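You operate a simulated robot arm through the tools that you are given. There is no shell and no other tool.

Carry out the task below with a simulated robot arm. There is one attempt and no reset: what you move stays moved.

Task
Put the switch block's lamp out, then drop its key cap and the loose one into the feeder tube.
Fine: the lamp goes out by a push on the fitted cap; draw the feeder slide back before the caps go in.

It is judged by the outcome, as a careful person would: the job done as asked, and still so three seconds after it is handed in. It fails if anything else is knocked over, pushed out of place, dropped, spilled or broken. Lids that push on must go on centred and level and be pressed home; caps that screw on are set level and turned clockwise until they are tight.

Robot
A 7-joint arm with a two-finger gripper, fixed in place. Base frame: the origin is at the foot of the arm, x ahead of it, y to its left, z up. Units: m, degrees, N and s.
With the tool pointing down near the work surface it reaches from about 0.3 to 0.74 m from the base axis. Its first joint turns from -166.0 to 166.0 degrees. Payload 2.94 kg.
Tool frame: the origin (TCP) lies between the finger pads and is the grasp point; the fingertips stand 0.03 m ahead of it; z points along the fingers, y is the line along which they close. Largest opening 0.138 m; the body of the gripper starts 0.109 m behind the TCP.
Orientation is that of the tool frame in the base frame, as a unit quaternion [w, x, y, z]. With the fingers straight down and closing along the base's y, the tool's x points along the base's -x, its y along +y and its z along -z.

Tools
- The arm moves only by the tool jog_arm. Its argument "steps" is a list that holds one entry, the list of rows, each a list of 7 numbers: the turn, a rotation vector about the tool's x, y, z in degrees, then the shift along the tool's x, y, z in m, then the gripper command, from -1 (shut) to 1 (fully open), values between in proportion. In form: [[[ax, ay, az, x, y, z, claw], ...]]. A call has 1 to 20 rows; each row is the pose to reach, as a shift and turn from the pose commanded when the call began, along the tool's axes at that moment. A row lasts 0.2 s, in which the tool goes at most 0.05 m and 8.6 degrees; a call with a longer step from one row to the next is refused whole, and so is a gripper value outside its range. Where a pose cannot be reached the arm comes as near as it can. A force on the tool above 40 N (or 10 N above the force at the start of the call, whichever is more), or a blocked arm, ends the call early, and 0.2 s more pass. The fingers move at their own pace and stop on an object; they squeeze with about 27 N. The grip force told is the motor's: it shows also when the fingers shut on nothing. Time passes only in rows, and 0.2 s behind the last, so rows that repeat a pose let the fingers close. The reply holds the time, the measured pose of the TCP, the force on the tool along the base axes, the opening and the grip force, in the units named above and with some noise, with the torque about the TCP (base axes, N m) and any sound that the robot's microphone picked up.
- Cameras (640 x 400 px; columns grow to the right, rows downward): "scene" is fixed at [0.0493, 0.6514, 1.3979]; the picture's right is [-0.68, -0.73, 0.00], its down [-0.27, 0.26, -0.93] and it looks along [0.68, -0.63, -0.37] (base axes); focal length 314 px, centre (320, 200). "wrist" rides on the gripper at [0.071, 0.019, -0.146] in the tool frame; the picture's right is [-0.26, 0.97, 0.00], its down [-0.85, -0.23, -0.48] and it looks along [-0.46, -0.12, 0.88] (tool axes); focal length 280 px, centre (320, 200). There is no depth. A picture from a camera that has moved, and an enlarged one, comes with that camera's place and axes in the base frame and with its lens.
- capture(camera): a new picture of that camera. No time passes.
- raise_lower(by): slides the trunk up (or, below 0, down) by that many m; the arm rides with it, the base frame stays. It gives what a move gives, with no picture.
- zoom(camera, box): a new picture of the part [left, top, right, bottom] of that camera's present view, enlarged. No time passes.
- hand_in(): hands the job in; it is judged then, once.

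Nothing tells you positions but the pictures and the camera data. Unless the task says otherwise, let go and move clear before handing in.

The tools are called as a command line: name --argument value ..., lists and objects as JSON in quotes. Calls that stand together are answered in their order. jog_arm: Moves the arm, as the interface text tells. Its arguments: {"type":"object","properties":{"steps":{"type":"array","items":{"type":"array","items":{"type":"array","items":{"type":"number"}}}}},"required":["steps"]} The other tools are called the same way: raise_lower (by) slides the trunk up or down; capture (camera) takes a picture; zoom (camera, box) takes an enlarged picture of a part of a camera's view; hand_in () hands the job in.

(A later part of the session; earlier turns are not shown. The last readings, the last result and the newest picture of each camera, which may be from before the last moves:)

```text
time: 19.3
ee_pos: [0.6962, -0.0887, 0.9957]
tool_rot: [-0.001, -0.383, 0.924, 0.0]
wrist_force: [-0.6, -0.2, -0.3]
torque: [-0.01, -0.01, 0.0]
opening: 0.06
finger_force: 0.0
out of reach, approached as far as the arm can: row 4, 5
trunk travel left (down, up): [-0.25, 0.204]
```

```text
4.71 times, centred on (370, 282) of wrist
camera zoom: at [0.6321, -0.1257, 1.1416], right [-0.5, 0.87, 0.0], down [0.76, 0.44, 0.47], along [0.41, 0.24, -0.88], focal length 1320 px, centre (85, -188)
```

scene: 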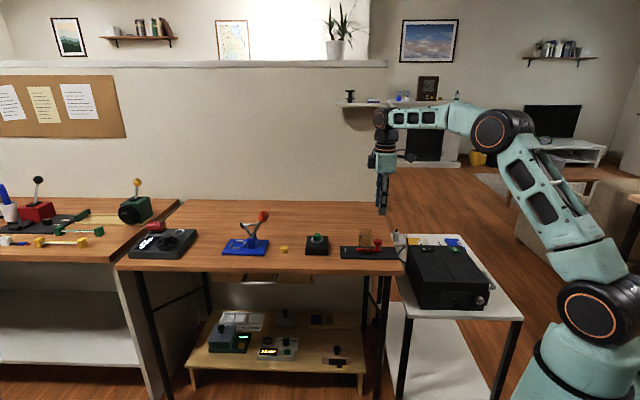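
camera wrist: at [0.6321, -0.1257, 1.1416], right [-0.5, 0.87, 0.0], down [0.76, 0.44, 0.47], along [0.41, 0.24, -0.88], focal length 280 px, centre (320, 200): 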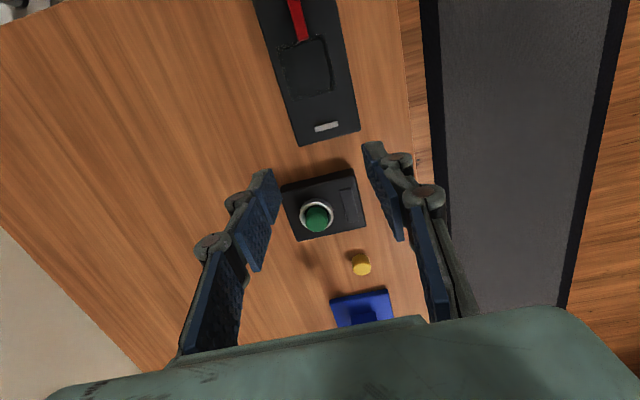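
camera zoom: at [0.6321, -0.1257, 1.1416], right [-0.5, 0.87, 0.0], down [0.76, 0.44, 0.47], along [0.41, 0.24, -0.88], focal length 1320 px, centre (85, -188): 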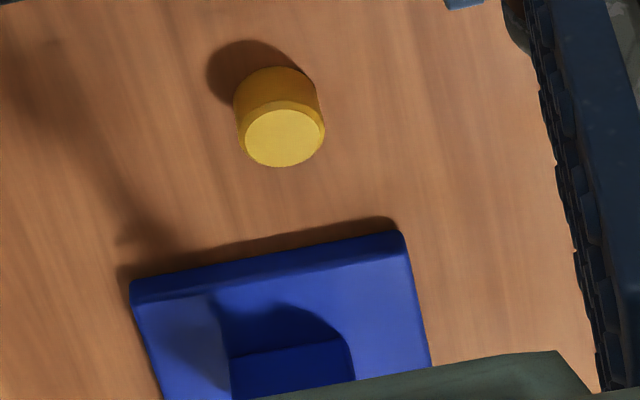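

The cap top is back at z≈0.851 and the ring top is near z≈0.837, so about 14 mm of cap stands clear for gripping. I'll back off a bit, unwind the 45° turn, then re-tilt toward the cap.

jog_arm --steps '[[[0, 0, 7.5, 0.012, 0, 0, -0.13], [0, 0, 15, 0.024, 0, 0, -0.13], [0, 0, 22.5, 0.036, 0, 0, -0.13], [0, 0, 30, 0.048, 0, 0, -0.13], [0, 0, 37.5, 0.06, 0, 0, -0.13], [0, 0, 45, 0.06, 0, 0, -0.13], [0, 0, 45, 0.06, 0, 0, -0.13]]]'

```text
time: 20.9
ee_pos: [0.6549, -0.1321, 0.9978]
tool_rot: [0.0, 0.001, 1.0, 0.0]
wrist_force: [-0.6, 0.2, 1.0]
torque: [-0.04, 0.03, 0.0]
opening: 0.0599
finger_force: 0.2
trunk travel left (down, up): [-0.25, 0.204]
```

The arm answered as expected. Now I'll tilt out 25° to a pre-grasp pose above and in front of the green cap.

jog_arm --steps '[[[0, -6.25, 0, -0.0225, 0.0244, 0.012, -0.13], [0, -12.5, 0, -0.045, 0.0488, 0.024, -0.13], [0, -18.75, 0, -0.0675, 0.0732, 0.036, -0.13], [0, -25, 0, -0.09, 0.0976, 0.048, -0.13], [0, -25, 0, -0.09, 0.0976, 0.048, -0.13]]]'

capture --camera "wrist"

```text
time: 22.1
ee_pos: [0.7444, -0.0356, 0.9497]
tool_rot: [0.218, 0.0, 0.976, 0.0]
wrist_force: [0.1, -0.1, -0.4]
torque: [0.02, 0.02, 0.02]
opening: 0.06
finger_force: 0.1
trunk travel left (down, up): [-0.25, 0.204]
```

```text
taken
camera wrist: at [0.6174, -0.0156, 1.0524], right [0.24, 0.96, 0.11], down [0.57, -0.23, 0.79], along [0.79, -0.12, -0.6], focal length 280 px, centre (320, 200)
```

wrist: 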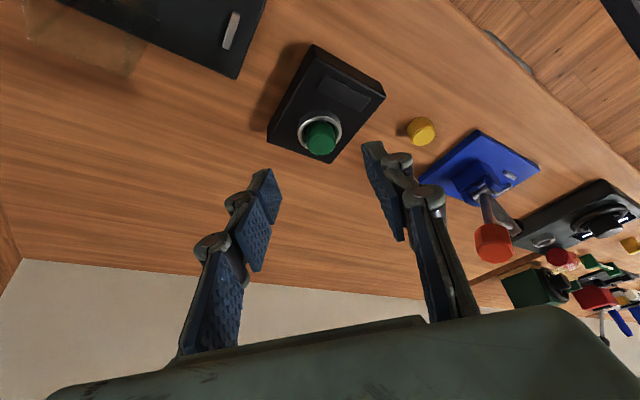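

The cap is centred between the open fingers in the picture. I'll move to just above it and check alignment.

jog_arm --steps '[[[0, 0, 0, -0.0065, 0, 0.0215, -0.13], [0, 0, 0, -0.0131, 0, 0.043, -0.13], [0, 0, 0, -0.0196, 0, 0.0644, -0.13], [0, 0, 0, -0.0196, 0, 0.0644, -0.13]]]'

zoom --camera "wrist" --box '[240, 80, 400, 205]'

zoom --camera "scene" --box '[295, 215, 350, 260]'

```text
time: 23.1
ee_pos: [0.7892, -0.0369, 0.8992]
tool_rot: [0.216, 0.0, 0.976, 0.0]
wrist_force: [0.9, 0.1, -0.6]
torque: [-0.01, 0.02, 0.02]
opening: 0.0598
finger_force: 0.1
trunk travel left (down, up): [-0.25, 0.204]
```

```text
3.20 times, centred on (320, 142) of wrist
camera zoom: at [0.6636, -0.0168, 1.0017], right [0.24, 0.97, 0.11], down [0.57, -0.23, 0.79], along [0.79, -0.12, -0.6], focal length 897 px, centre (320, 384)
```

zoom: 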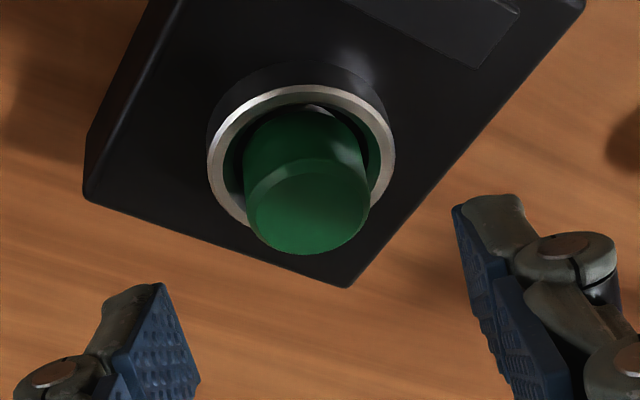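

```text
8.89 times, centred on (322, 238) of scene
camera zoom: at [0.0493, 0.6514, 1.3979], right [-0.68, -0.73, 0.0], down [-0.27, 0.26, -0.93], along [0.68, -0.63, -0.37], focal length 2795 px, centre (298, -133)
```

zoom: 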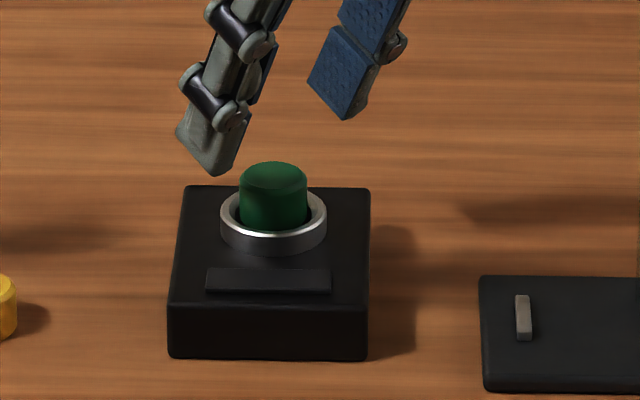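

Alignment is within about a millimetre. I'll descend straight so the fingertips sit just above the silver ring, with a 1 mm sideways correction.

jog_arm --steps '[[[0, 0, 0, 0.0045, 0.0012, 0.0095, -0.13], [0, 0, 0, 0.0085, 0.0012, 0.018, -0.13], [0, 0, 0, 0.0117, 0.0012, 0.0251, -0.13], [0, 0, 0, 0.0117, 0.0012, 0.0251, -0.13]]]'

zoom --camera "wrist" --box '[240, 80, 400, 205]'

zoom --camera "scene" --box '[295, 215, 350, 260]'

```text
time: 24.1
ee_pos: [0.7901, -0.0339, 0.8728]
tool_rot: [0.216, 0.0, 0.976, -0.001]
wrist_force: [-1.1, 1.0, -0.7]
torque: [0.03, -0.01, 0.01]
opening: 0.06
finger_force: 0.2
trunk travel left (down, up): [-0.25, 0.204]
```

```text
3.20 times, centred on (320, 142) of wrist
camera zoom: at [0.6639, -0.0143, 0.9744], right [0.24, 0.97, 0.11], down [0.57, -0.23, 0.79], along [0.79, -0.12, -0.6], focal length 897 px, centre (320, 384)
```

zoom: 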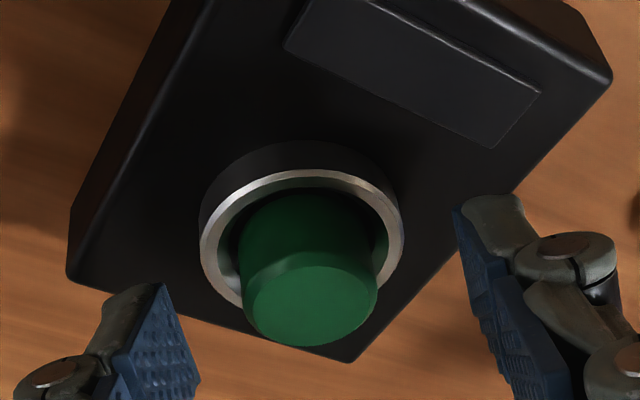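

```text
8.89 times, centred on (322, 238) of scene
camera zoom: at [0.0493, 0.6514, 1.3979], right [-0.68, -0.73, 0.0], down [-0.27, 0.26, -0.93], along [0.68, -0.63, -0.37], focal length 2795 px, centre (298, -133)
```

zoom: 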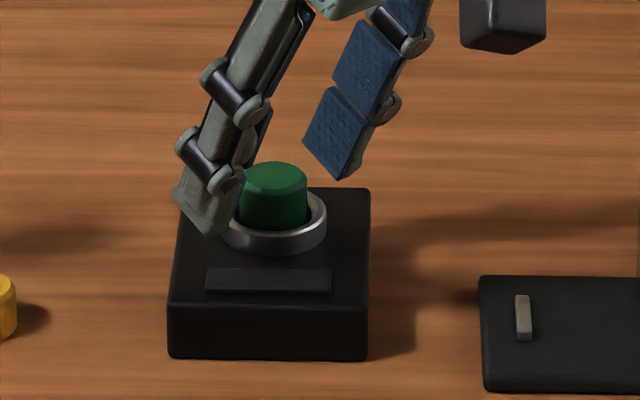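

The fingertips straddle the cap just above the ring. I'll close on the cap now without any vertical motion.

jog_arm --steps '[[[0, 0, 0, 0, -0.0007, 0, -0.5], [0, 0, 0, 0, -0.0007, 0, -0.8], [0, 0, 0, 0, -0.0007, 0, -1], [0, 0, 0, 0, -0.0007, 0, -1], [0, 0, 0, 0, -0.0007, 0, -1]]]'

zoom --camera "wrist" --box '[240, 80, 400, 205]'

zoom --camera "scene" --box '[295, 215, 350, 260]'

```text
time: 25.3
ee_pos: [0.7896, -0.0335, 0.8734]
tool_rot: [0.216, 0.0, 0.976, 0.0]
wrist_force: [0.0, -0.1, 0.3]
torque: [0.01, -0.01, 0.0]
opening: 0.0256
finger_force: 27.4
trunk travel left (down, up): [-0.25, 0.204]
```

```text
3.20 times, centred on (320, 142) of wrist
camera zoom: at [0.6637, -0.0149, 0.975], right [0.24, 0.97, 0.11], down [0.57, -0.23, 0.79], along [0.79, -0.12, -0.6], focal length 897 px, centre (320, 384)
```

zoom: 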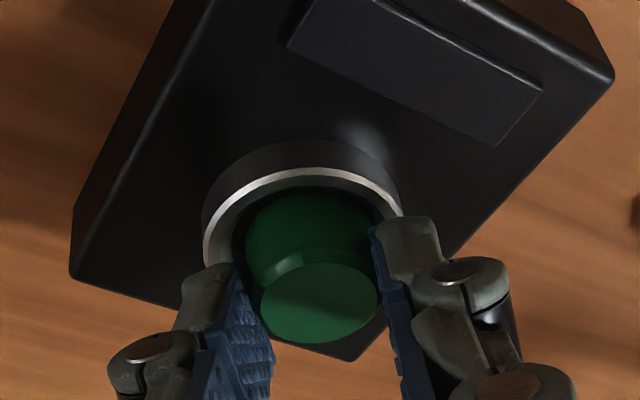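

```text
8.89 times, centred on (322, 238) of scene
camera zoom: at [0.0493, 0.6514, 1.3979], right [-0.68, -0.73, 0.0], down [-0.27, 0.26, -0.93], along [0.68, -0.63, -0.37], focal length 2795 px, centre (298, -133)
```

zoom: 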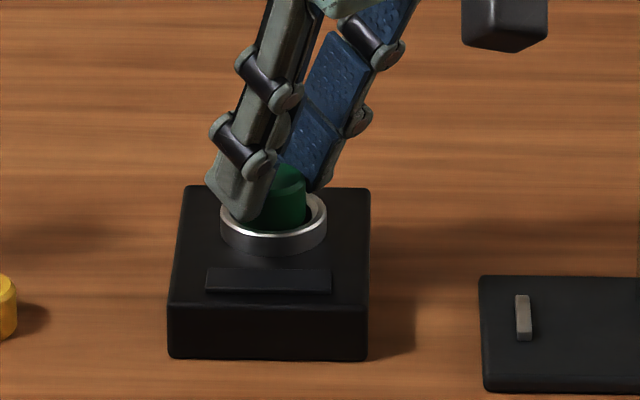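

The cap is held at about 26 mm with a steady grip. I'll pull straight up slowly to draw it off.

jog_arm --steps '[[[0, 0, 0, -0.0008, 0, -0.0018, -1], [0, 0, 0, -0.0017, 0, -0.0036, -1], [0, 0, 0, -0.003, 0, -0.0063, -1], [0, 0, 0, -0.0042, 0, -0.0091, -1], [0, 0, 0, -0.0064, 0, -0.0136, -1], [0, 0, 0, -0.0085, 0, -0.0181, -1]]]'

zoom --camera "wrist" --box '[240, 80, 400, 205]'

zoom --camera "scene" --box '[295, 215, 350, 260]'

```text
time: 26.7
ee_pos: [0.79, -0.0346, 0.8934]
tool_rot: [0.216, 0.0, 0.976, 0.001]
wrist_force: [0.1, 0.1, 0.0]
torque: [-0.02, -0.02, 0.0]
opening: 0.0254
finger_force: 26.7
trunk travel left (down, up): [-0.25, 0.204]
```

```text
3.20 times, centred on (320, 142) of wrist
camera zoom: at [0.6635, -0.0151, 0.9956], right [0.24, 0.96, 0.11], down [0.57, -0.23, 0.79], along [0.79, -0.12, -0.6], focal length 897 px, centre (320, 384)
```

zoom: 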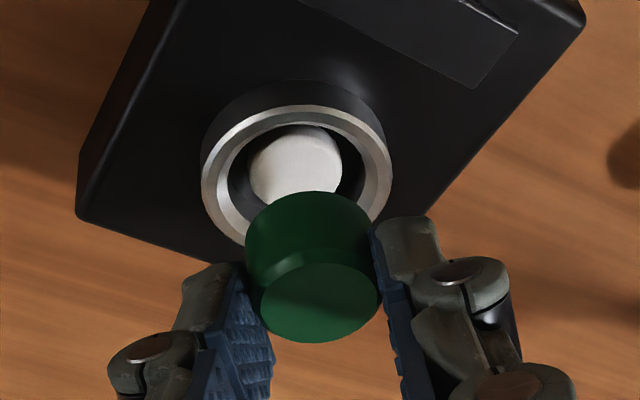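

```text
8.89 times, centred on (322, 238) of scene
camera zoom: at [0.0493, 0.6514, 1.3979], right [-0.68, -0.73, 0.0], down [-0.27, 0.26, -0.93], along [0.68, -0.63, -0.37], focal length 2795 px, centre (298, -133)
```

zoom: 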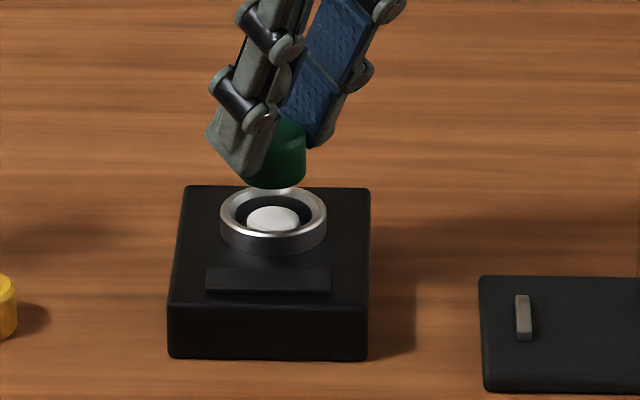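

The green cap is off and level in the fingers, and the lamp strip remains dark. I'll lift and carry it, keeping the same tilt, to above the tube.

jog_arm --steps '[[[0, 0, 0, -0.0113, 0, -0.0242, -1], [0, 0, 0, -0.0226, 0, -0.0483, -1], [0, 0, 0, -0.0339, 0, -0.0725, -1], [0, 0, 0, -0.0072, -0.0186, -0.085, -1], [0, 0, 0, 0.0196, -0.0372, -0.0975, -1], [0, 0, 0, 0.0463, -0.0558, -0.11, -1], [0, 0, 0, 0.073, -0.0744, -0.1225, -1], [0, 0, 0, 0.0997, -0.093, -0.135, -1], [0, 0, 0, 0.0997, -0.093, -0.135, -1]]]'

capture --camera "wrist"

zoom --camera "scene" --box '[335, 190, 405, 260]'

```text
time: 28.7
ee_pos: [0.6422, -0.1285, 0.974]
tool_rot: [0.216, 0.0, 0.976, 0.001]
wrist_force: [-1.3, 0.5, 0.5]
torque: [0.0, -0.02, -0.01]
opening: 0.0256
finger_force: 27.4
trunk travel left (down, up): [-0.25, 0.204]
```

```text
taken
camera wrist: at [0.5159, -0.1097, 1.0766], right [0.24, 0.97, 0.11], down [0.57, -0.23, 0.79], along [0.79, -0.12, -0.6], focal length 280 px, centre (320, 200)
```

wrist: 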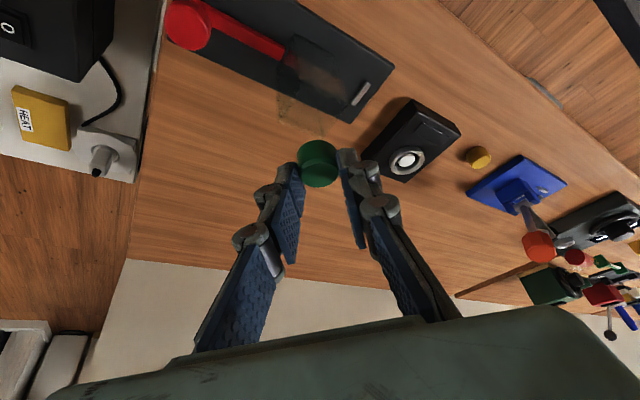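

```text
5.71 times, centred on (370, 225) of scene
camera zoom: at [0.0493, 0.6514, 1.3979], right [-0.68, -0.73, 0.0], down [-0.27, 0.26, -0.93], along [0.68, -0.63, -0.37], focal length 1797 px, centre (34, 57)
```

zoom: 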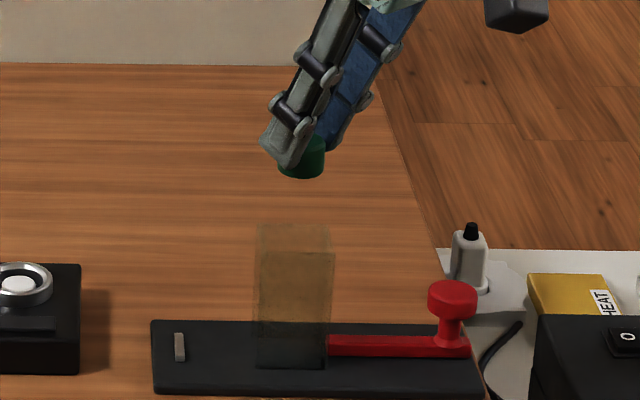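

The cap seems in line with the tube in the scene view. I'll check the alignment from the wrist view before lowering.

zoom --camera "wrist" --box '[230, 40, 410, 210]'

zoom --camera "scene" --box '[350, 205, 390, 255]'

```text
2.35 times, centred on (320, 125) of wrist
camera zoom: at [0.5159, -0.1097, 1.0766], right [0.24, 0.97, 0.11], down [0.57, -0.23, 0.79], along [0.79, -0.12, -0.6], focal length 660 px, centre (320, 376)
```

zoom: 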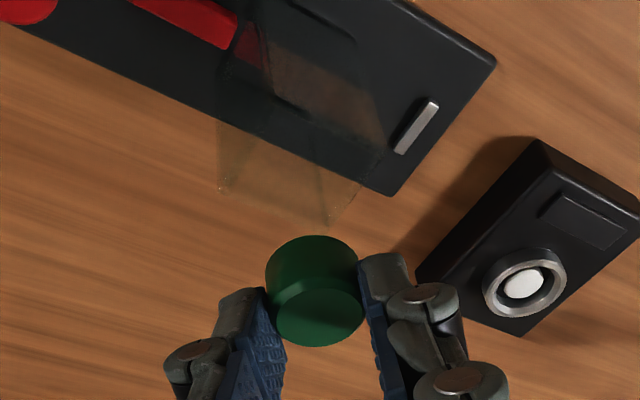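

```text
8.00 times, centred on (370, 230) of scene
camera zoom: at [0.0493, 0.6514, 1.3979], right [-0.68, -0.73, 0.0], down [-0.27, 0.26, -0.93], along [0.68, -0.63, -0.37], focal length 2515 px, centre (-80, -40)
```

zoom: 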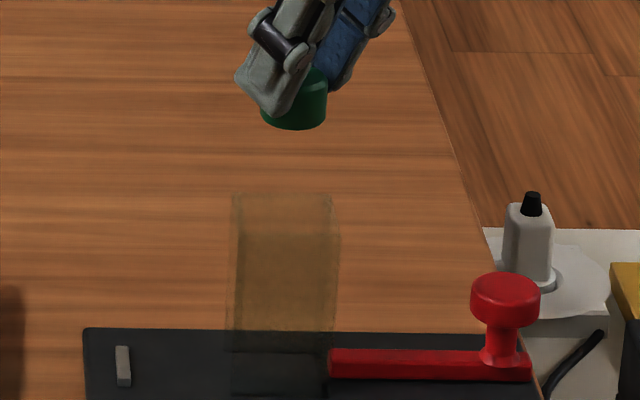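

Tube rim corners project where I expect, and the cap is aligned to about 1 mm. I'll lower until the cap bottom is just above the rim and check.

jog_arm --steps '[[[0, 0, 0, 0.0058, 0.0006, 0.0139, -1], [0, 0, 0, 0.0122, 0.0012, 0.0275, -1], [0, 0, 0, 0.0169, 0.0012, 0.0376, -1], [0, 0, 0, 0.0173, 0.0012, 0.0384, -1]]]'

zoom --camera "scene" --box '[350, 210, 390, 255]'

zoom --camera "wrist" --box '[250, 70, 390, 200]'

```text
time: 29.7
ee_pos: [0.6426, -0.1254, 0.9329]
tool_rot: [0.216, -0.001, 0.976, 0.001]
wrist_force: [-0.1, -0.8, -0.3]
torque: [-0.03, 0.04, 0.01]
opening: 0.0256
finger_force: 27.3
trunk travel left (down, up): [-0.25, 0.204]
```

```text
8.89 times, centred on (370, 232) of scene
camera zoom: at [0.0493, 0.6514, 1.3979], right [-0.68, -0.73, 0.0], down [-0.27, 0.26, -0.93], along [0.68, -0.63, -0.37], focal length 2795 px, centre (-124, -89)
```

zoom: 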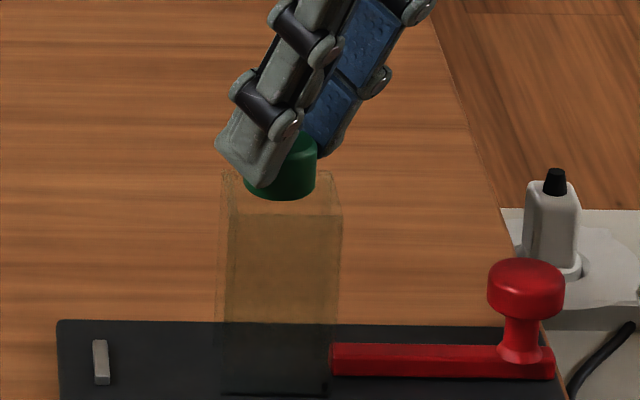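

```text
3.08 times, centred on (320, 135) of wrist
camera zoom: at [0.5158, -0.1066, 1.0345], right [0.24, 0.97, 0.11], down [0.57, -0.23, 0.79], along [0.79, -0.12, -0.6], focal length 863 px, centre (320, 400)
```

zoom: 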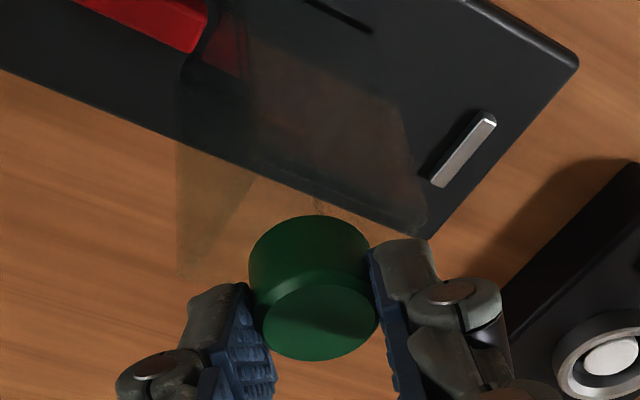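

The cap hovers right over the opening, about 2 mm toward +y of the rim's centre. I'll correct that and lower the last 8 mm so the cap bottom enters the tube.

jog_arm --steps '[[[0, 0, 0, 0.0003, -0.0022, 0, -1], [0, 0, 0, 0.0003, -0.0022, 0, -1], [0, 0, 0, 0.0018, -0.0022, 0.0035, -1], [0, 0, 0, 0.0038, -0.0022, 0.0075, -1], [0, 0, 0, 0.0038, -0.0022, 0.0075, -1]]]'

zoom --camera "scene" --box '[355, 215, 385, 250]'

zoom --camera "wrist" --box '[250, 70, 390, 200]'

```text
time: 30.9
ee_pos: [0.6429, -0.1282, 0.9226]
tool_rot: [0.216, 0.001, 0.976, 0.0]
wrist_force: [0.7, 0.2, 0.0]
torque: [-0.04, -0.04, -0.02]
opening: 0.0257
finger_force: 26.7
trunk travel left (down, up): [-0.25, 0.204]
```

```text
11.43 times, centred on (370, 232) of scene
camera zoom: at [0.0493, 0.6514, 1.3979], right [-0.68, -0.73, 0.0], down [-0.27, 0.26, -0.93], along [0.68, -0.63, -0.37], focal length 3593 px, centre (-251, -171)
```

zoom: 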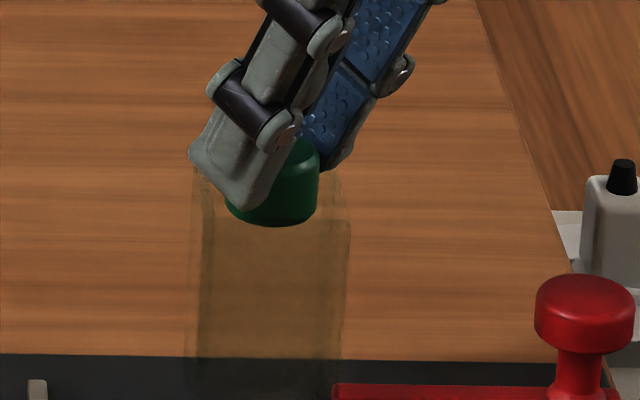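

```text
3.08 times, centred on (320, 135) of wrist
camera zoom: at [0.5159, -0.1089, 1.0251], right [0.24, 0.97, 0.11], down [0.57, -0.23, 0.79], along [0.79, -0.12, -0.6], focal length 863 px, centre (320, 400)
```

zoom: 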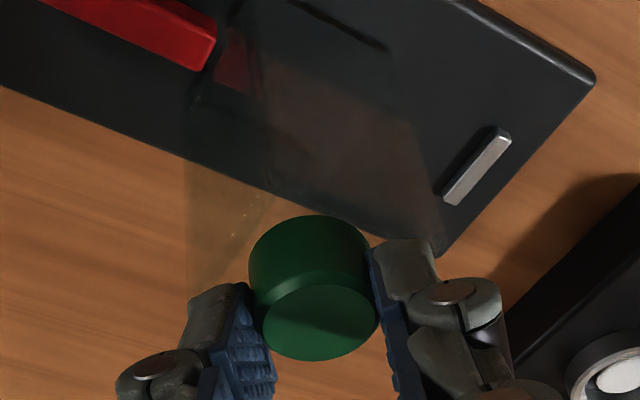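

The cap's bottom is a few millimetres inside the rim and centred, with the fingers still above it and no contact force. I'll release it.

jog_arm --steps '[[[0, 0, 0, 0, 0, 0, -0.4], [0, 0, 0, 0, 0, 0, -0.13], [0, 0, 0, 0, 0, 0, -0.13], [0, 0, 0, 0, 0, 0, -0.13]]]'

zoom --camera "scene" --box '[345, 215, 395, 265]'

zoom --camera "wrist" --box '[250, 50, 390, 200]'

```text
time: 31.9
ee_pos: [0.6419, -0.1282, 0.9227]
tool_rot: [0.217, 0.0, 0.976, 0.001]
wrist_force: [-0.3, -1.1, 0.4]
torque: [-0.02, 0.01, 0.0]
opening: 0.0603
finger_force: 0.1
trunk travel left (down, up): [-0.25, 0.204]
```

```text
8.00 times, centred on (370, 240) of scene
camera zoom: at [0.0493, 0.6514, 1.3979], right [-0.68, -0.73, 0.0], down [-0.27, 0.26, -0.93], along [0.68, -0.63, -0.37], focal length 2515 px, centre (-80, -120)
```

zoom: 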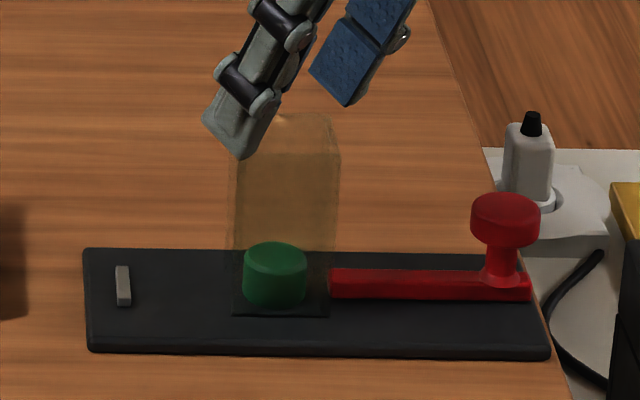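

```text
2.67 times, centred on (320, 125) of wrist
camera zoom: at [0.5159, -0.1089, 1.0254], right [0.24, 0.97, 0.11], down [0.57, -0.23, 0.79], along [0.79, -0.12, -0.6], focal length 748 px, centre (320, 400)
```

zoom: 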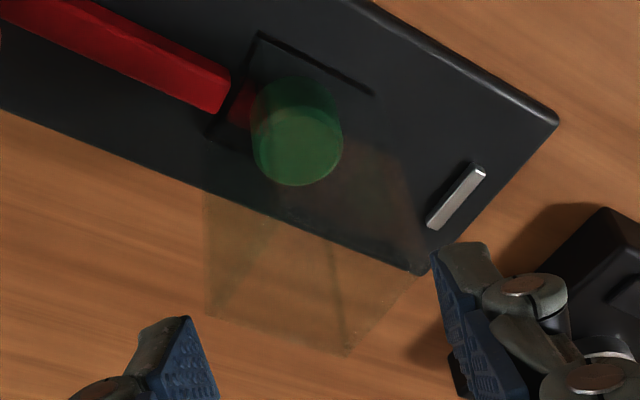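

The green cap sits upright at the bottom of the tube. Next is the yellow cap at about (0.851, 0.075), so I'll lift clear and move there with a 35° tilt to reach it.

jog_arm --steps '[[[0, 0, 0, -0.0127, 0, -0.0272, -0.13], [0, 0, 0, -0.0254, 0, -0.0543, -0.13], [0, -1.67, 0, -0.042, 0.0338, -0.0395, -0.13], [0, -3.33, 0, -0.0587, 0.0675, -0.0248, -0.13], [0, -5, 0, -0.0753, 0.1013, -0.01, -0.13], [0, -6.67, 0, -0.0919, 0.135, 0.0048, -0.13], [0, -8.33, 0, -0.1086, 0.1688, 0.0195, -0.13], [0, -10, 0, -0.1252, 0.2025, 0.0343, -0.13], [0, -10, 0, -0.1252, 0.2025, 0.0343, -0.13], [0, -10, 0, -0.1252, 0.2025, 0.0343, -0.13]]]'

capture --camera "wrist"

zoom --camera "scene" --box '[210, 180, 350, 270]'

```text
time: 34.1
ee_pos: [0.7692, 0.0732, 0.9429]
tool_rot: [0.301, 0.0, 0.954, 0.0]
wrist_force: [0.4, 0.2, -0.1]
torque: [-0.01, 0.01, -0.01]
opening: 0.0602
finger_force: 0.1
trunk travel left (down, up): [-0.25, 0.204]
```

```text
taken
camera wrist: at [0.6273, 0.093, 1.0223], right [0.21, 0.96, 0.15], down [0.42, -0.23, 0.88], along [0.88, -0.12, -0.46], focal length 280 px, centre (320, 200)
```

wrist: 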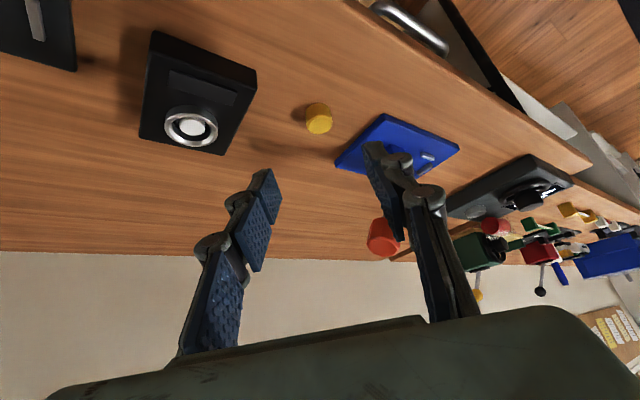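

```text
4.44 times, centred on (280, 225) of scene
camera zoom: at [0.0493, 0.6514, 1.3979], right [-0.68, -0.73, 0.0], down [-0.27, 0.26, -0.93], along [0.68, -0.63, -0.37], focal length 1397 px, centre (498, 89)
```

zoom: 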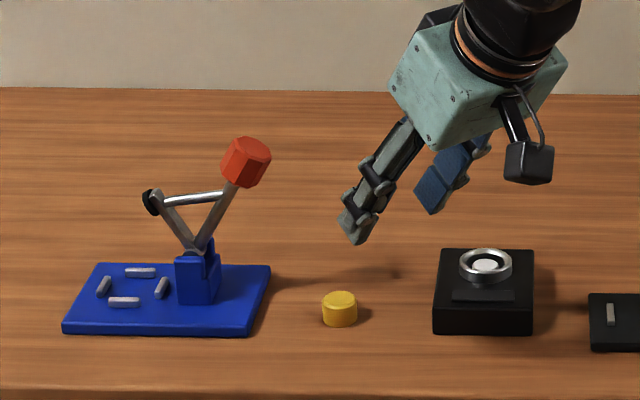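

The yellow cap stands between the open fingers' line of approach, well clear of the blue lever base. I'll zoom to refine its position.

zoom --camera "wrist" --box '[260, 80, 380, 190]'

zoom --camera "scene" --box '[265, 230, 305, 260]'

```text
3.64 times, centred on (320, 135) of wrist
camera zoom: at [0.6273, 0.093, 1.0223], right [0.21, 0.96, 0.15], down [0.42, -0.23, 0.88], along [0.88, -0.12, -0.46], focal length 1020 px, centre (320, 436)
```

zoom: 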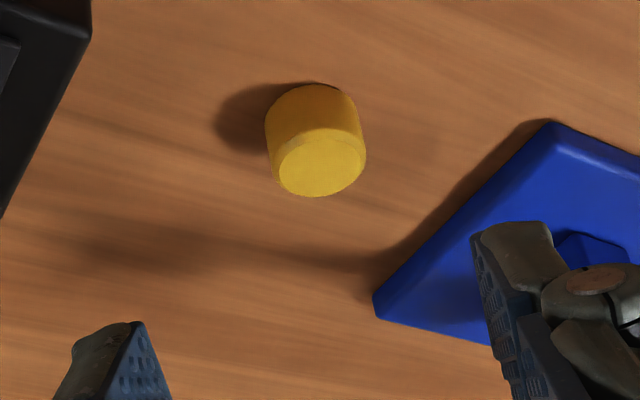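

```text
13.33 times, centred on (285, 245) of scene
camera zoom: at [0.0493, 0.6514, 1.3979], right [-0.68, -0.73, 0.0], down [-0.27, 0.26, -0.93], along [0.68, -0.63, -0.37], focal length 4192 px, centre (787, -400)
```

zoom: 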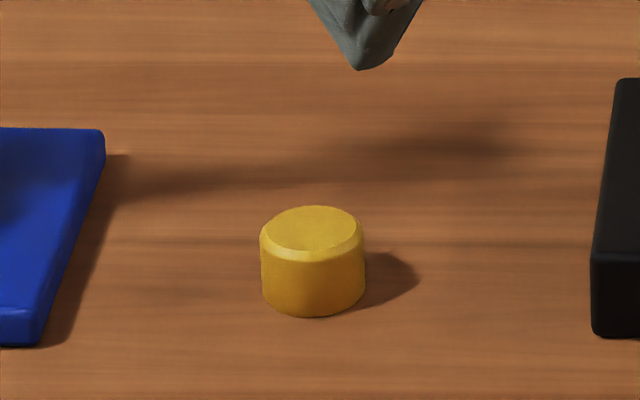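

The yellow cap's top centre refines to about (0.851, 0.075, 0.820). I'll move down to just above it with the fingers straddling, then check.

jog_arm --steps '[[[0, 0, 0, -0.0052, 0.0003, 0.0336, -0.13], [0, 0, 0, -0.0104, 0.0006, 0.0671, -0.13], [0, 0, 0, -0.0156, 0.001, 0.1007, -0.13], [0, 0, 0, -0.0156, 0.001, 0.1007, -0.13], [0, 0, 0, -0.0156, 0.001, 0.1007, -0.13]]]'

zoom --camera "wrist" --box '[240, 80, 400, 205]'

zoom --camera "scene" --box '[250, 215, 320, 260]'

```text
time: 35.3
ee_pos: [0.8431, 0.0755, 0.8695]
tool_rot: [0.301, 0.001, 0.954, -0.001]
wrist_force: [-0.5, 0.5, 0.1]
torque: [-0.01, -0.03, 0.0]
opening: 0.0603
finger_force: 0.1
trunk travel left (down, up): [-0.25, 0.204]
```

```text
3.20 times, centred on (320, 142) of wrist
camera zoom: at [0.6993, 0.0947, 0.9492], right [0.21, 0.97, 0.15], down [0.42, -0.23, 0.88], along [0.88, -0.12, -0.46], focal length 897 px, centre (320, 384)
```

zoom: 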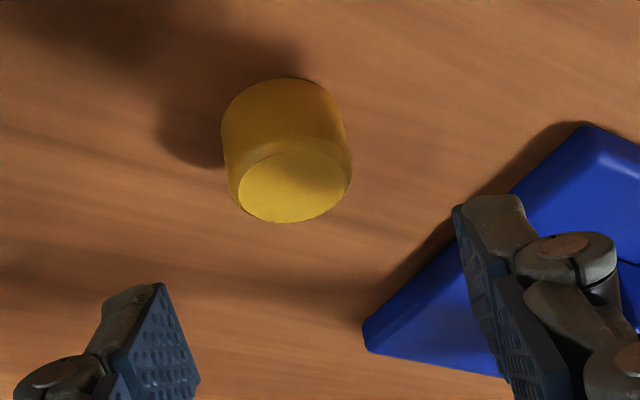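

```text
8.89 times, centred on (285, 238) of scene
camera zoom: at [0.0493, 0.6514, 1.3979], right [-0.68, -0.73, 0.0], down [-0.27, 0.26, -0.93], along [0.68, -0.63, -0.37], focal length 2795 px, centre (631, -133)
```

zoom: 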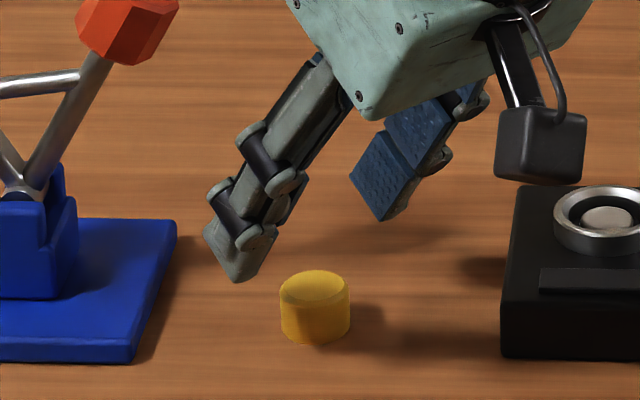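

Alignment is within 1 mm. I'll descend vertically the last 3.2 cm and check clearance before closing.

jog_arm --steps '[[[0, 0, 0, 0.0075, -0.0004, 0.01, -0.13], [0, 0, 0, 0.014, -0.0007, 0.0188, -0.13], [0, 0, 0, 0.0191, -0.0007, 0.0257, -0.13], [0, 0, 0, 0.0191, -0.0007, 0.0257, -0.13]]]'

zoom --camera "wrist" --box '[240, 80, 400, 205]'

zoom --camera "scene" --box '[250, 215, 320, 260]'

```text
time: 36.3
ee_pos: [0.8396, 0.0735, 0.8386]
tool_rot: [0.3, 0.0, 0.954, 0.0]
wrist_force: [-1.5, 0.0, 0.8]
torque: [0.03, 0.0, -0.01]
opening: 0.0601
finger_force: 0.1
trunk travel left (down, up): [-0.25, 0.204]
```

```text
3.20 times, centred on (320, 142) of wrist
camera zoom: at [0.6979, 0.0935, 0.9176], right [0.21, 0.97, 0.15], down [0.42, -0.23, 0.88], along [0.88, -0.12, -0.46], focal length 897 px, centre (320, 384)
```

zoom: 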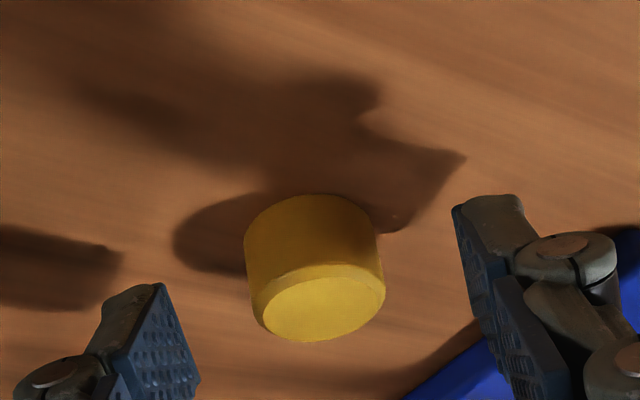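

```text
8.89 times, centred on (285, 238) of scene
camera zoom: at [0.0493, 0.6514, 1.3979], right [-0.68, -0.73, 0.0], down [-0.27, 0.26, -0.93], along [0.68, -0.63, -0.37], focal length 2795 px, centre (631, -133)
```

zoom: 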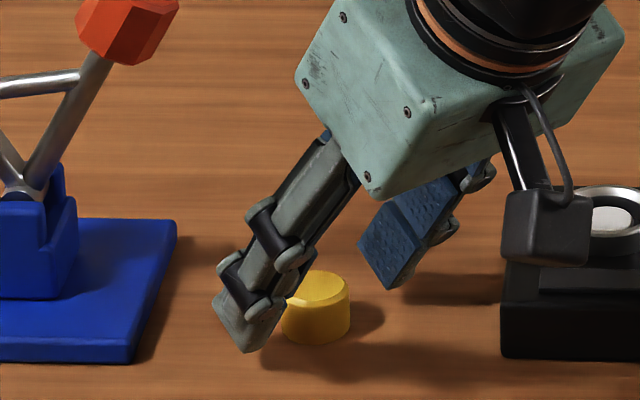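

The fingertips straddle the yellow cap a few millimetres above the table. I'll close on it.

jog_arm --steps '[[[0, 0, 0, 0, 0.0007, 0, -0.5], [0, 0, 0, 0, 0.0007, 0, -0.8], [0, 0, 0, 0, 0.0007, 0, -1], [0, 0, 0, 0, 0.0007, 0, -1], [0, 0, 0, 0, 0.0007, 0, -1]]]'

zoom --camera "wrist" --box '[240, 80, 400, 205]'

zoom --camera "scene" --box '[250, 215, 320, 260]'

```text
time: 37.5
ee_pos: [0.842, 0.0749, 0.8384]
tool_rot: [0.302, 0.0, 0.953, 0.0]
wrist_force: [0.2, -0.2, -0.1]
torque: [0.0, 0.0, 0.02]
opening: 0.0258
finger_force: 27.3
trunk travel left (down, up): [-0.25, 0.204]
```

```text
3.20 times, centred on (320, 142) of wrist
camera zoom: at [0.6984, 0.0945, 0.9177], right [0.21, 0.97, 0.15], down [0.42, -0.23, 0.88], along [0.88, -0.12, -0.46], focal length 897 px, centre (320, 384)
```

zoom: 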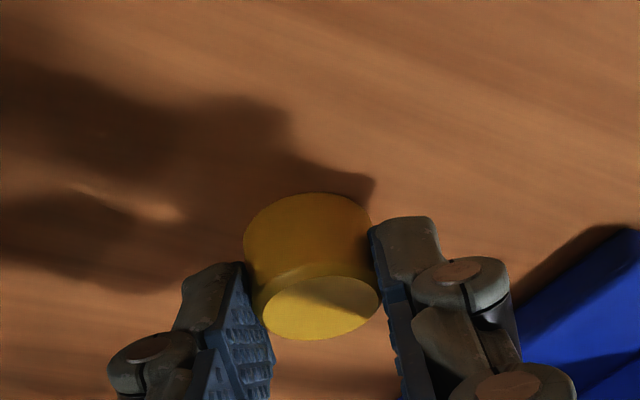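

```text
8.89 times, centred on (285, 238) of scene
camera zoom: at [0.0493, 0.6514, 1.3979], right [-0.68, -0.73, 0.0], down [-0.27, 0.26, -0.93], along [0.68, -0.63, -0.37], focal length 2795 px, centre (631, -133)
```

zoom: 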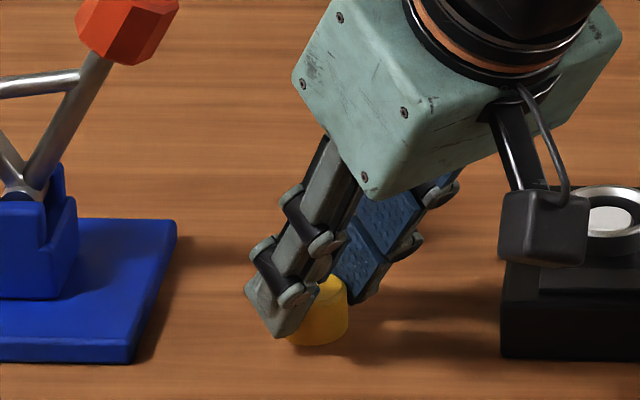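

The yellow cap is held square at 26 mm. I'll lift it 13 cm and carry it at the same tilt to above the tube.

jog_arm --steps '[[[0, 0, 0, -0.0115, 0, -0.0164, -1], [0, 0, 0, -0.0345, 0, -0.0491, -1], [0, 0, 0, -0.0574, 0, -0.0819, -1], [0, 0, 0, -0.0746, 0, -0.1064, -1], [0, 0, 0, -0.0509, -0.029, -0.123, -1], [0, 0, 0, -0.0271, -0.0581, -0.1397, -1], [0, 0, 0, -0.0034, -0.0871, -0.1563, -1], [0, 0, 0, 0.0203, -0.1161, -0.1729, -1], [0, 0, 0, 0.0441, -0.1452, -0.1896, -1], [0, 0, 0, 0.0678, -0.1742, -0.2062, -1], [0, 0, 0, 0.0915, -0.2032, -0.2228, -1], [0, 0, 0, 0.0915, -0.2032, -0.2228, -1], [0, 0, 0, 0.0915, -0.2032, -0.2228, -1]]]'

zoom --camera "wrist" --box '[230, 40, 410, 210]'

zoom --camera "scene" --box '[345, 195, 395, 260]'

```text
time: 40.3
ee_pos: [0.6364, -0.1272, 0.9692]
tool_rot: [0.301, -0.001, 0.954, 0.001]
wrist_force: [-0.3, -0.1, -0.3]
torque: [-0.02, 0.03, 0.02]
opening: 0.0256
finger_force: 26.9
trunk travel left (down, up): [-0.25, 0.204]
```

```text
2.35 times, centred on (320, 125) of wrist
camera zoom: at [0.4943, -0.1079, 1.0484], right [0.21, 0.97, 0.15], down [0.42, -0.23, 0.88], along [0.88, -0.12, -0.46], focal length 660 px, centre (320, 376)
```

zoom: 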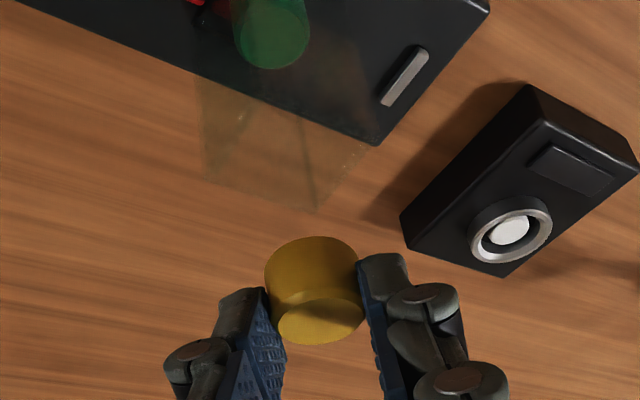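

```text
6.15 times, centred on (370, 228) of scene
camera zoom: at [0.0493, 0.6514, 1.3979], right [-0.68, -0.73, 0.0], down [-0.27, 0.26, -0.93], along [0.68, -0.63, -0.37], focal length 1935 px, centre (12, 31)
```

zoom: 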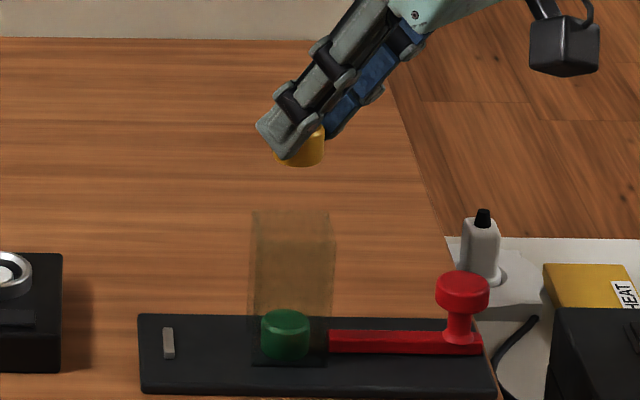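

The yellow cap hovers in line above the tube, and the green one is still upright inside. I'll lower most of the way with a 1 mm correction, then check.

jog_arm --steps '[[[0, 0, 0, 0.0105, -0.0003, 0.016, -1], [0, 0, 0, 0.016, -0.0006, 0.025, -1], [0, 0, 0, 0.0208, -0.0006, 0.0318, -1], [0, 0, 0, 0.0208, -0.0006, 0.0318, -1], [0, 0, 0, 0.0208, -0.0006, 0.0318, -1]]]'

zoom --camera "wrist" --box '[250, 70, 390, 200]'

zoom --camera "scene" --box '[355, 215, 385, 250]'

```text
time: 41.5
ee_pos: [0.6395, -0.1284, 0.9305]
tool_rot: [0.301, 0.0, 0.954, 0.0]
wrist_force: [0.8, -0.2, 0.4]
torque: [0.03, 0.02, 0.01]
opening: 0.0257
finger_force: 27.1
trunk travel left (down, up): [-0.25, 0.204]
```

```text
3.08 times, centred on (320, 135) of wrist
camera zoom: at [0.497, -0.1091, 1.0107], right [0.21, 0.97, 0.15], down [0.42, -0.23, 0.88], along [0.88, -0.12, -0.46], focal length 863 px, centre (320, 400)
```

zoom: 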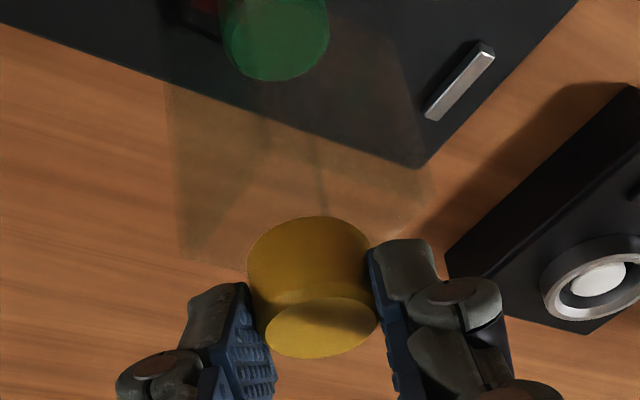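

```text
11.43 times, centred on (370, 232) of scene
camera zoom: at [0.0493, 0.6514, 1.3979], right [-0.68, -0.73, 0.0], down [-0.27, 0.26, -0.93], along [0.68, -0.63, -0.37], focal length 3593 px, centre (-251, -171)
```

zoom: 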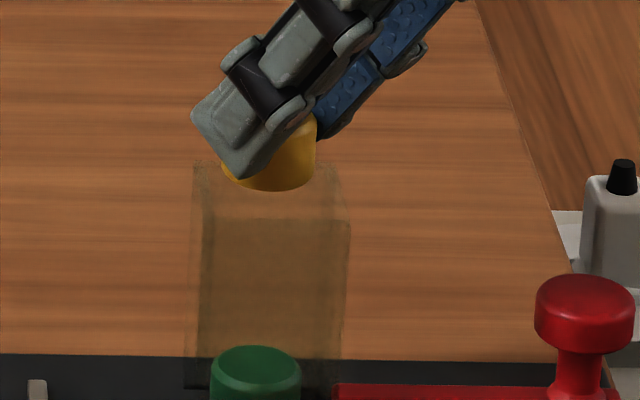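

The cap is just above the rim, about 1 mm off centre. I'll correct that and lower the last centimetre.

jog_arm --steps '[[[0, 0, 0, 0.001, -0.0002, -0.0007, -1], [0, 0, 0, 0.0038, -0.0002, 0.0034, -1], [0, 0, 0, 0.0067, -0.0002, 0.0074, -1], [0, 0, 0, 0.0067, -0.0002, 0.0074, -1]]]'

zoom --camera "wrist" --box '[250, 70, 390, 200]'

zoom --camera "scene" --box '[355, 215, 385, 250]'

```text
time: 42.5
ee_pos: [0.6381, -0.1284, 0.9217]
tool_rot: [0.301, 0.0, 0.954, -0.001]
wrist_force: [-0.9, 0.1, -0.6]
torque: [-0.01, 0.0, -0.01]
opening: 0.0259
finger_force: 26.6
trunk travel left (down, up): [-0.25, 0.204]
```

```text
3.08 times, centred on (320, 135) of wrist
camera zoom: at [0.4955, -0.1094, 0.9999], right [0.21, 0.96, 0.15], down [0.42, -0.23, 0.88], along [0.88, -0.12, -0.46], focal length 863 px, centre (320, 400)
```

zoom: 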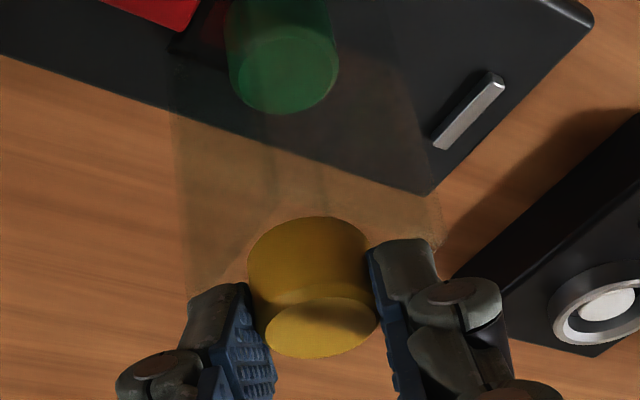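

```text
11.43 times, centred on (370, 232) of scene
camera zoom: at [0.0493, 0.6514, 1.3979], right [-0.68, -0.73, 0.0], down [-0.27, 0.26, -0.93], along [0.68, -0.63, -0.37], focal length 3593 px, centre (-251, -171)
```

zoom: 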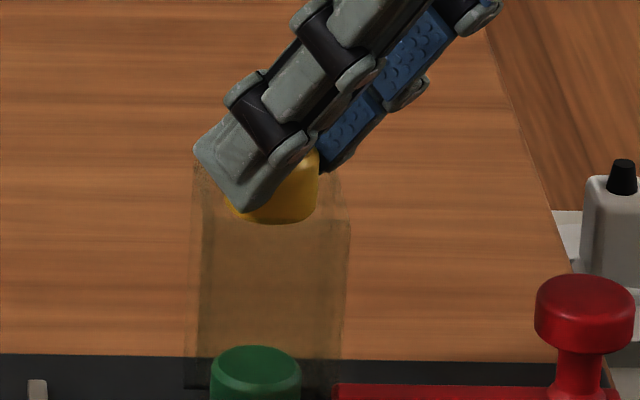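

The cap bottom is centred and just inside the rim, with no contact force. I'll release it.

jog_arm --steps '[[[0, 0, 0, 0, 0, 0, -0.4], [0, 0, 0, 0, 0, 0, -0.13], [0, 0, 0, 0, 0, 0, -0.13], [0, 0, 0, 0, 0, 0, -0.13]]]'

zoom --camera "scene" --box '[345, 215, 395, 265]'

zoom --camera "wrist" --box '[250, 50, 390, 200]'

```text
time: 43.5
ee_pos: [0.6386, -0.1281, 0.9211]
tool_rot: [0.301, 0.0, 0.954, 0.0]
wrist_force: [-0.1, -0.1, -0.1]
torque: [0.0, -0.03, -0.02]
opening: 0.0598
finger_force: 0.2
trunk travel left (down, up): [-0.25, 0.204]
```

```text
8.00 times, centred on (370, 240) of scene
camera zoom: at [0.0493, 0.6514, 1.3979], right [-0.68, -0.73, 0.0], down [-0.27, 0.26, -0.93], along [0.68, -0.63, -0.37], focal length 2515 px, centre (-80, -120)
```

zoom: 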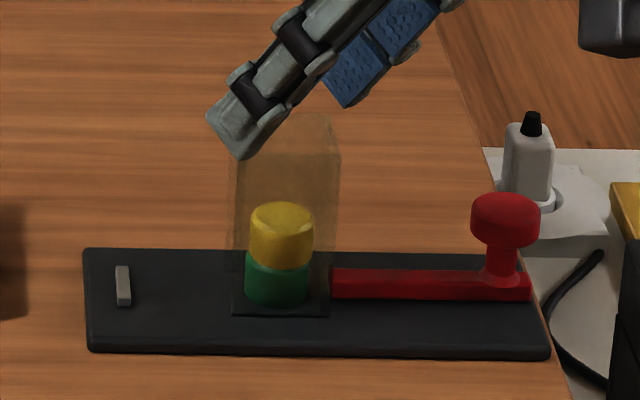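

```text
2.67 times, centred on (320, 125) of wrist
camera zoom: at [0.4956, -0.1094, 1.0001], right [0.21, 0.97, 0.15], down [0.42, -0.23, 0.88], along [0.88, -0.12, -0.46], focal length 748 px, centre (320, 400)
```

zoom: 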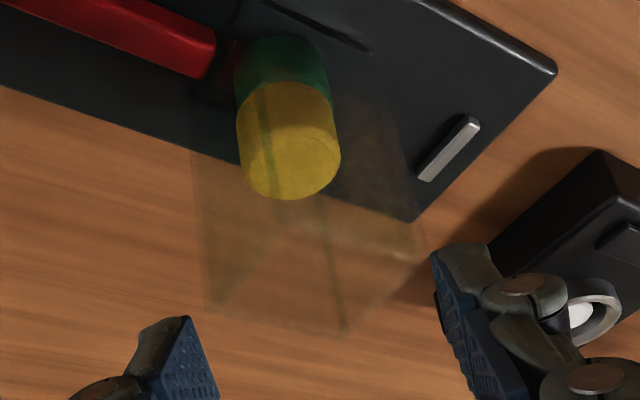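

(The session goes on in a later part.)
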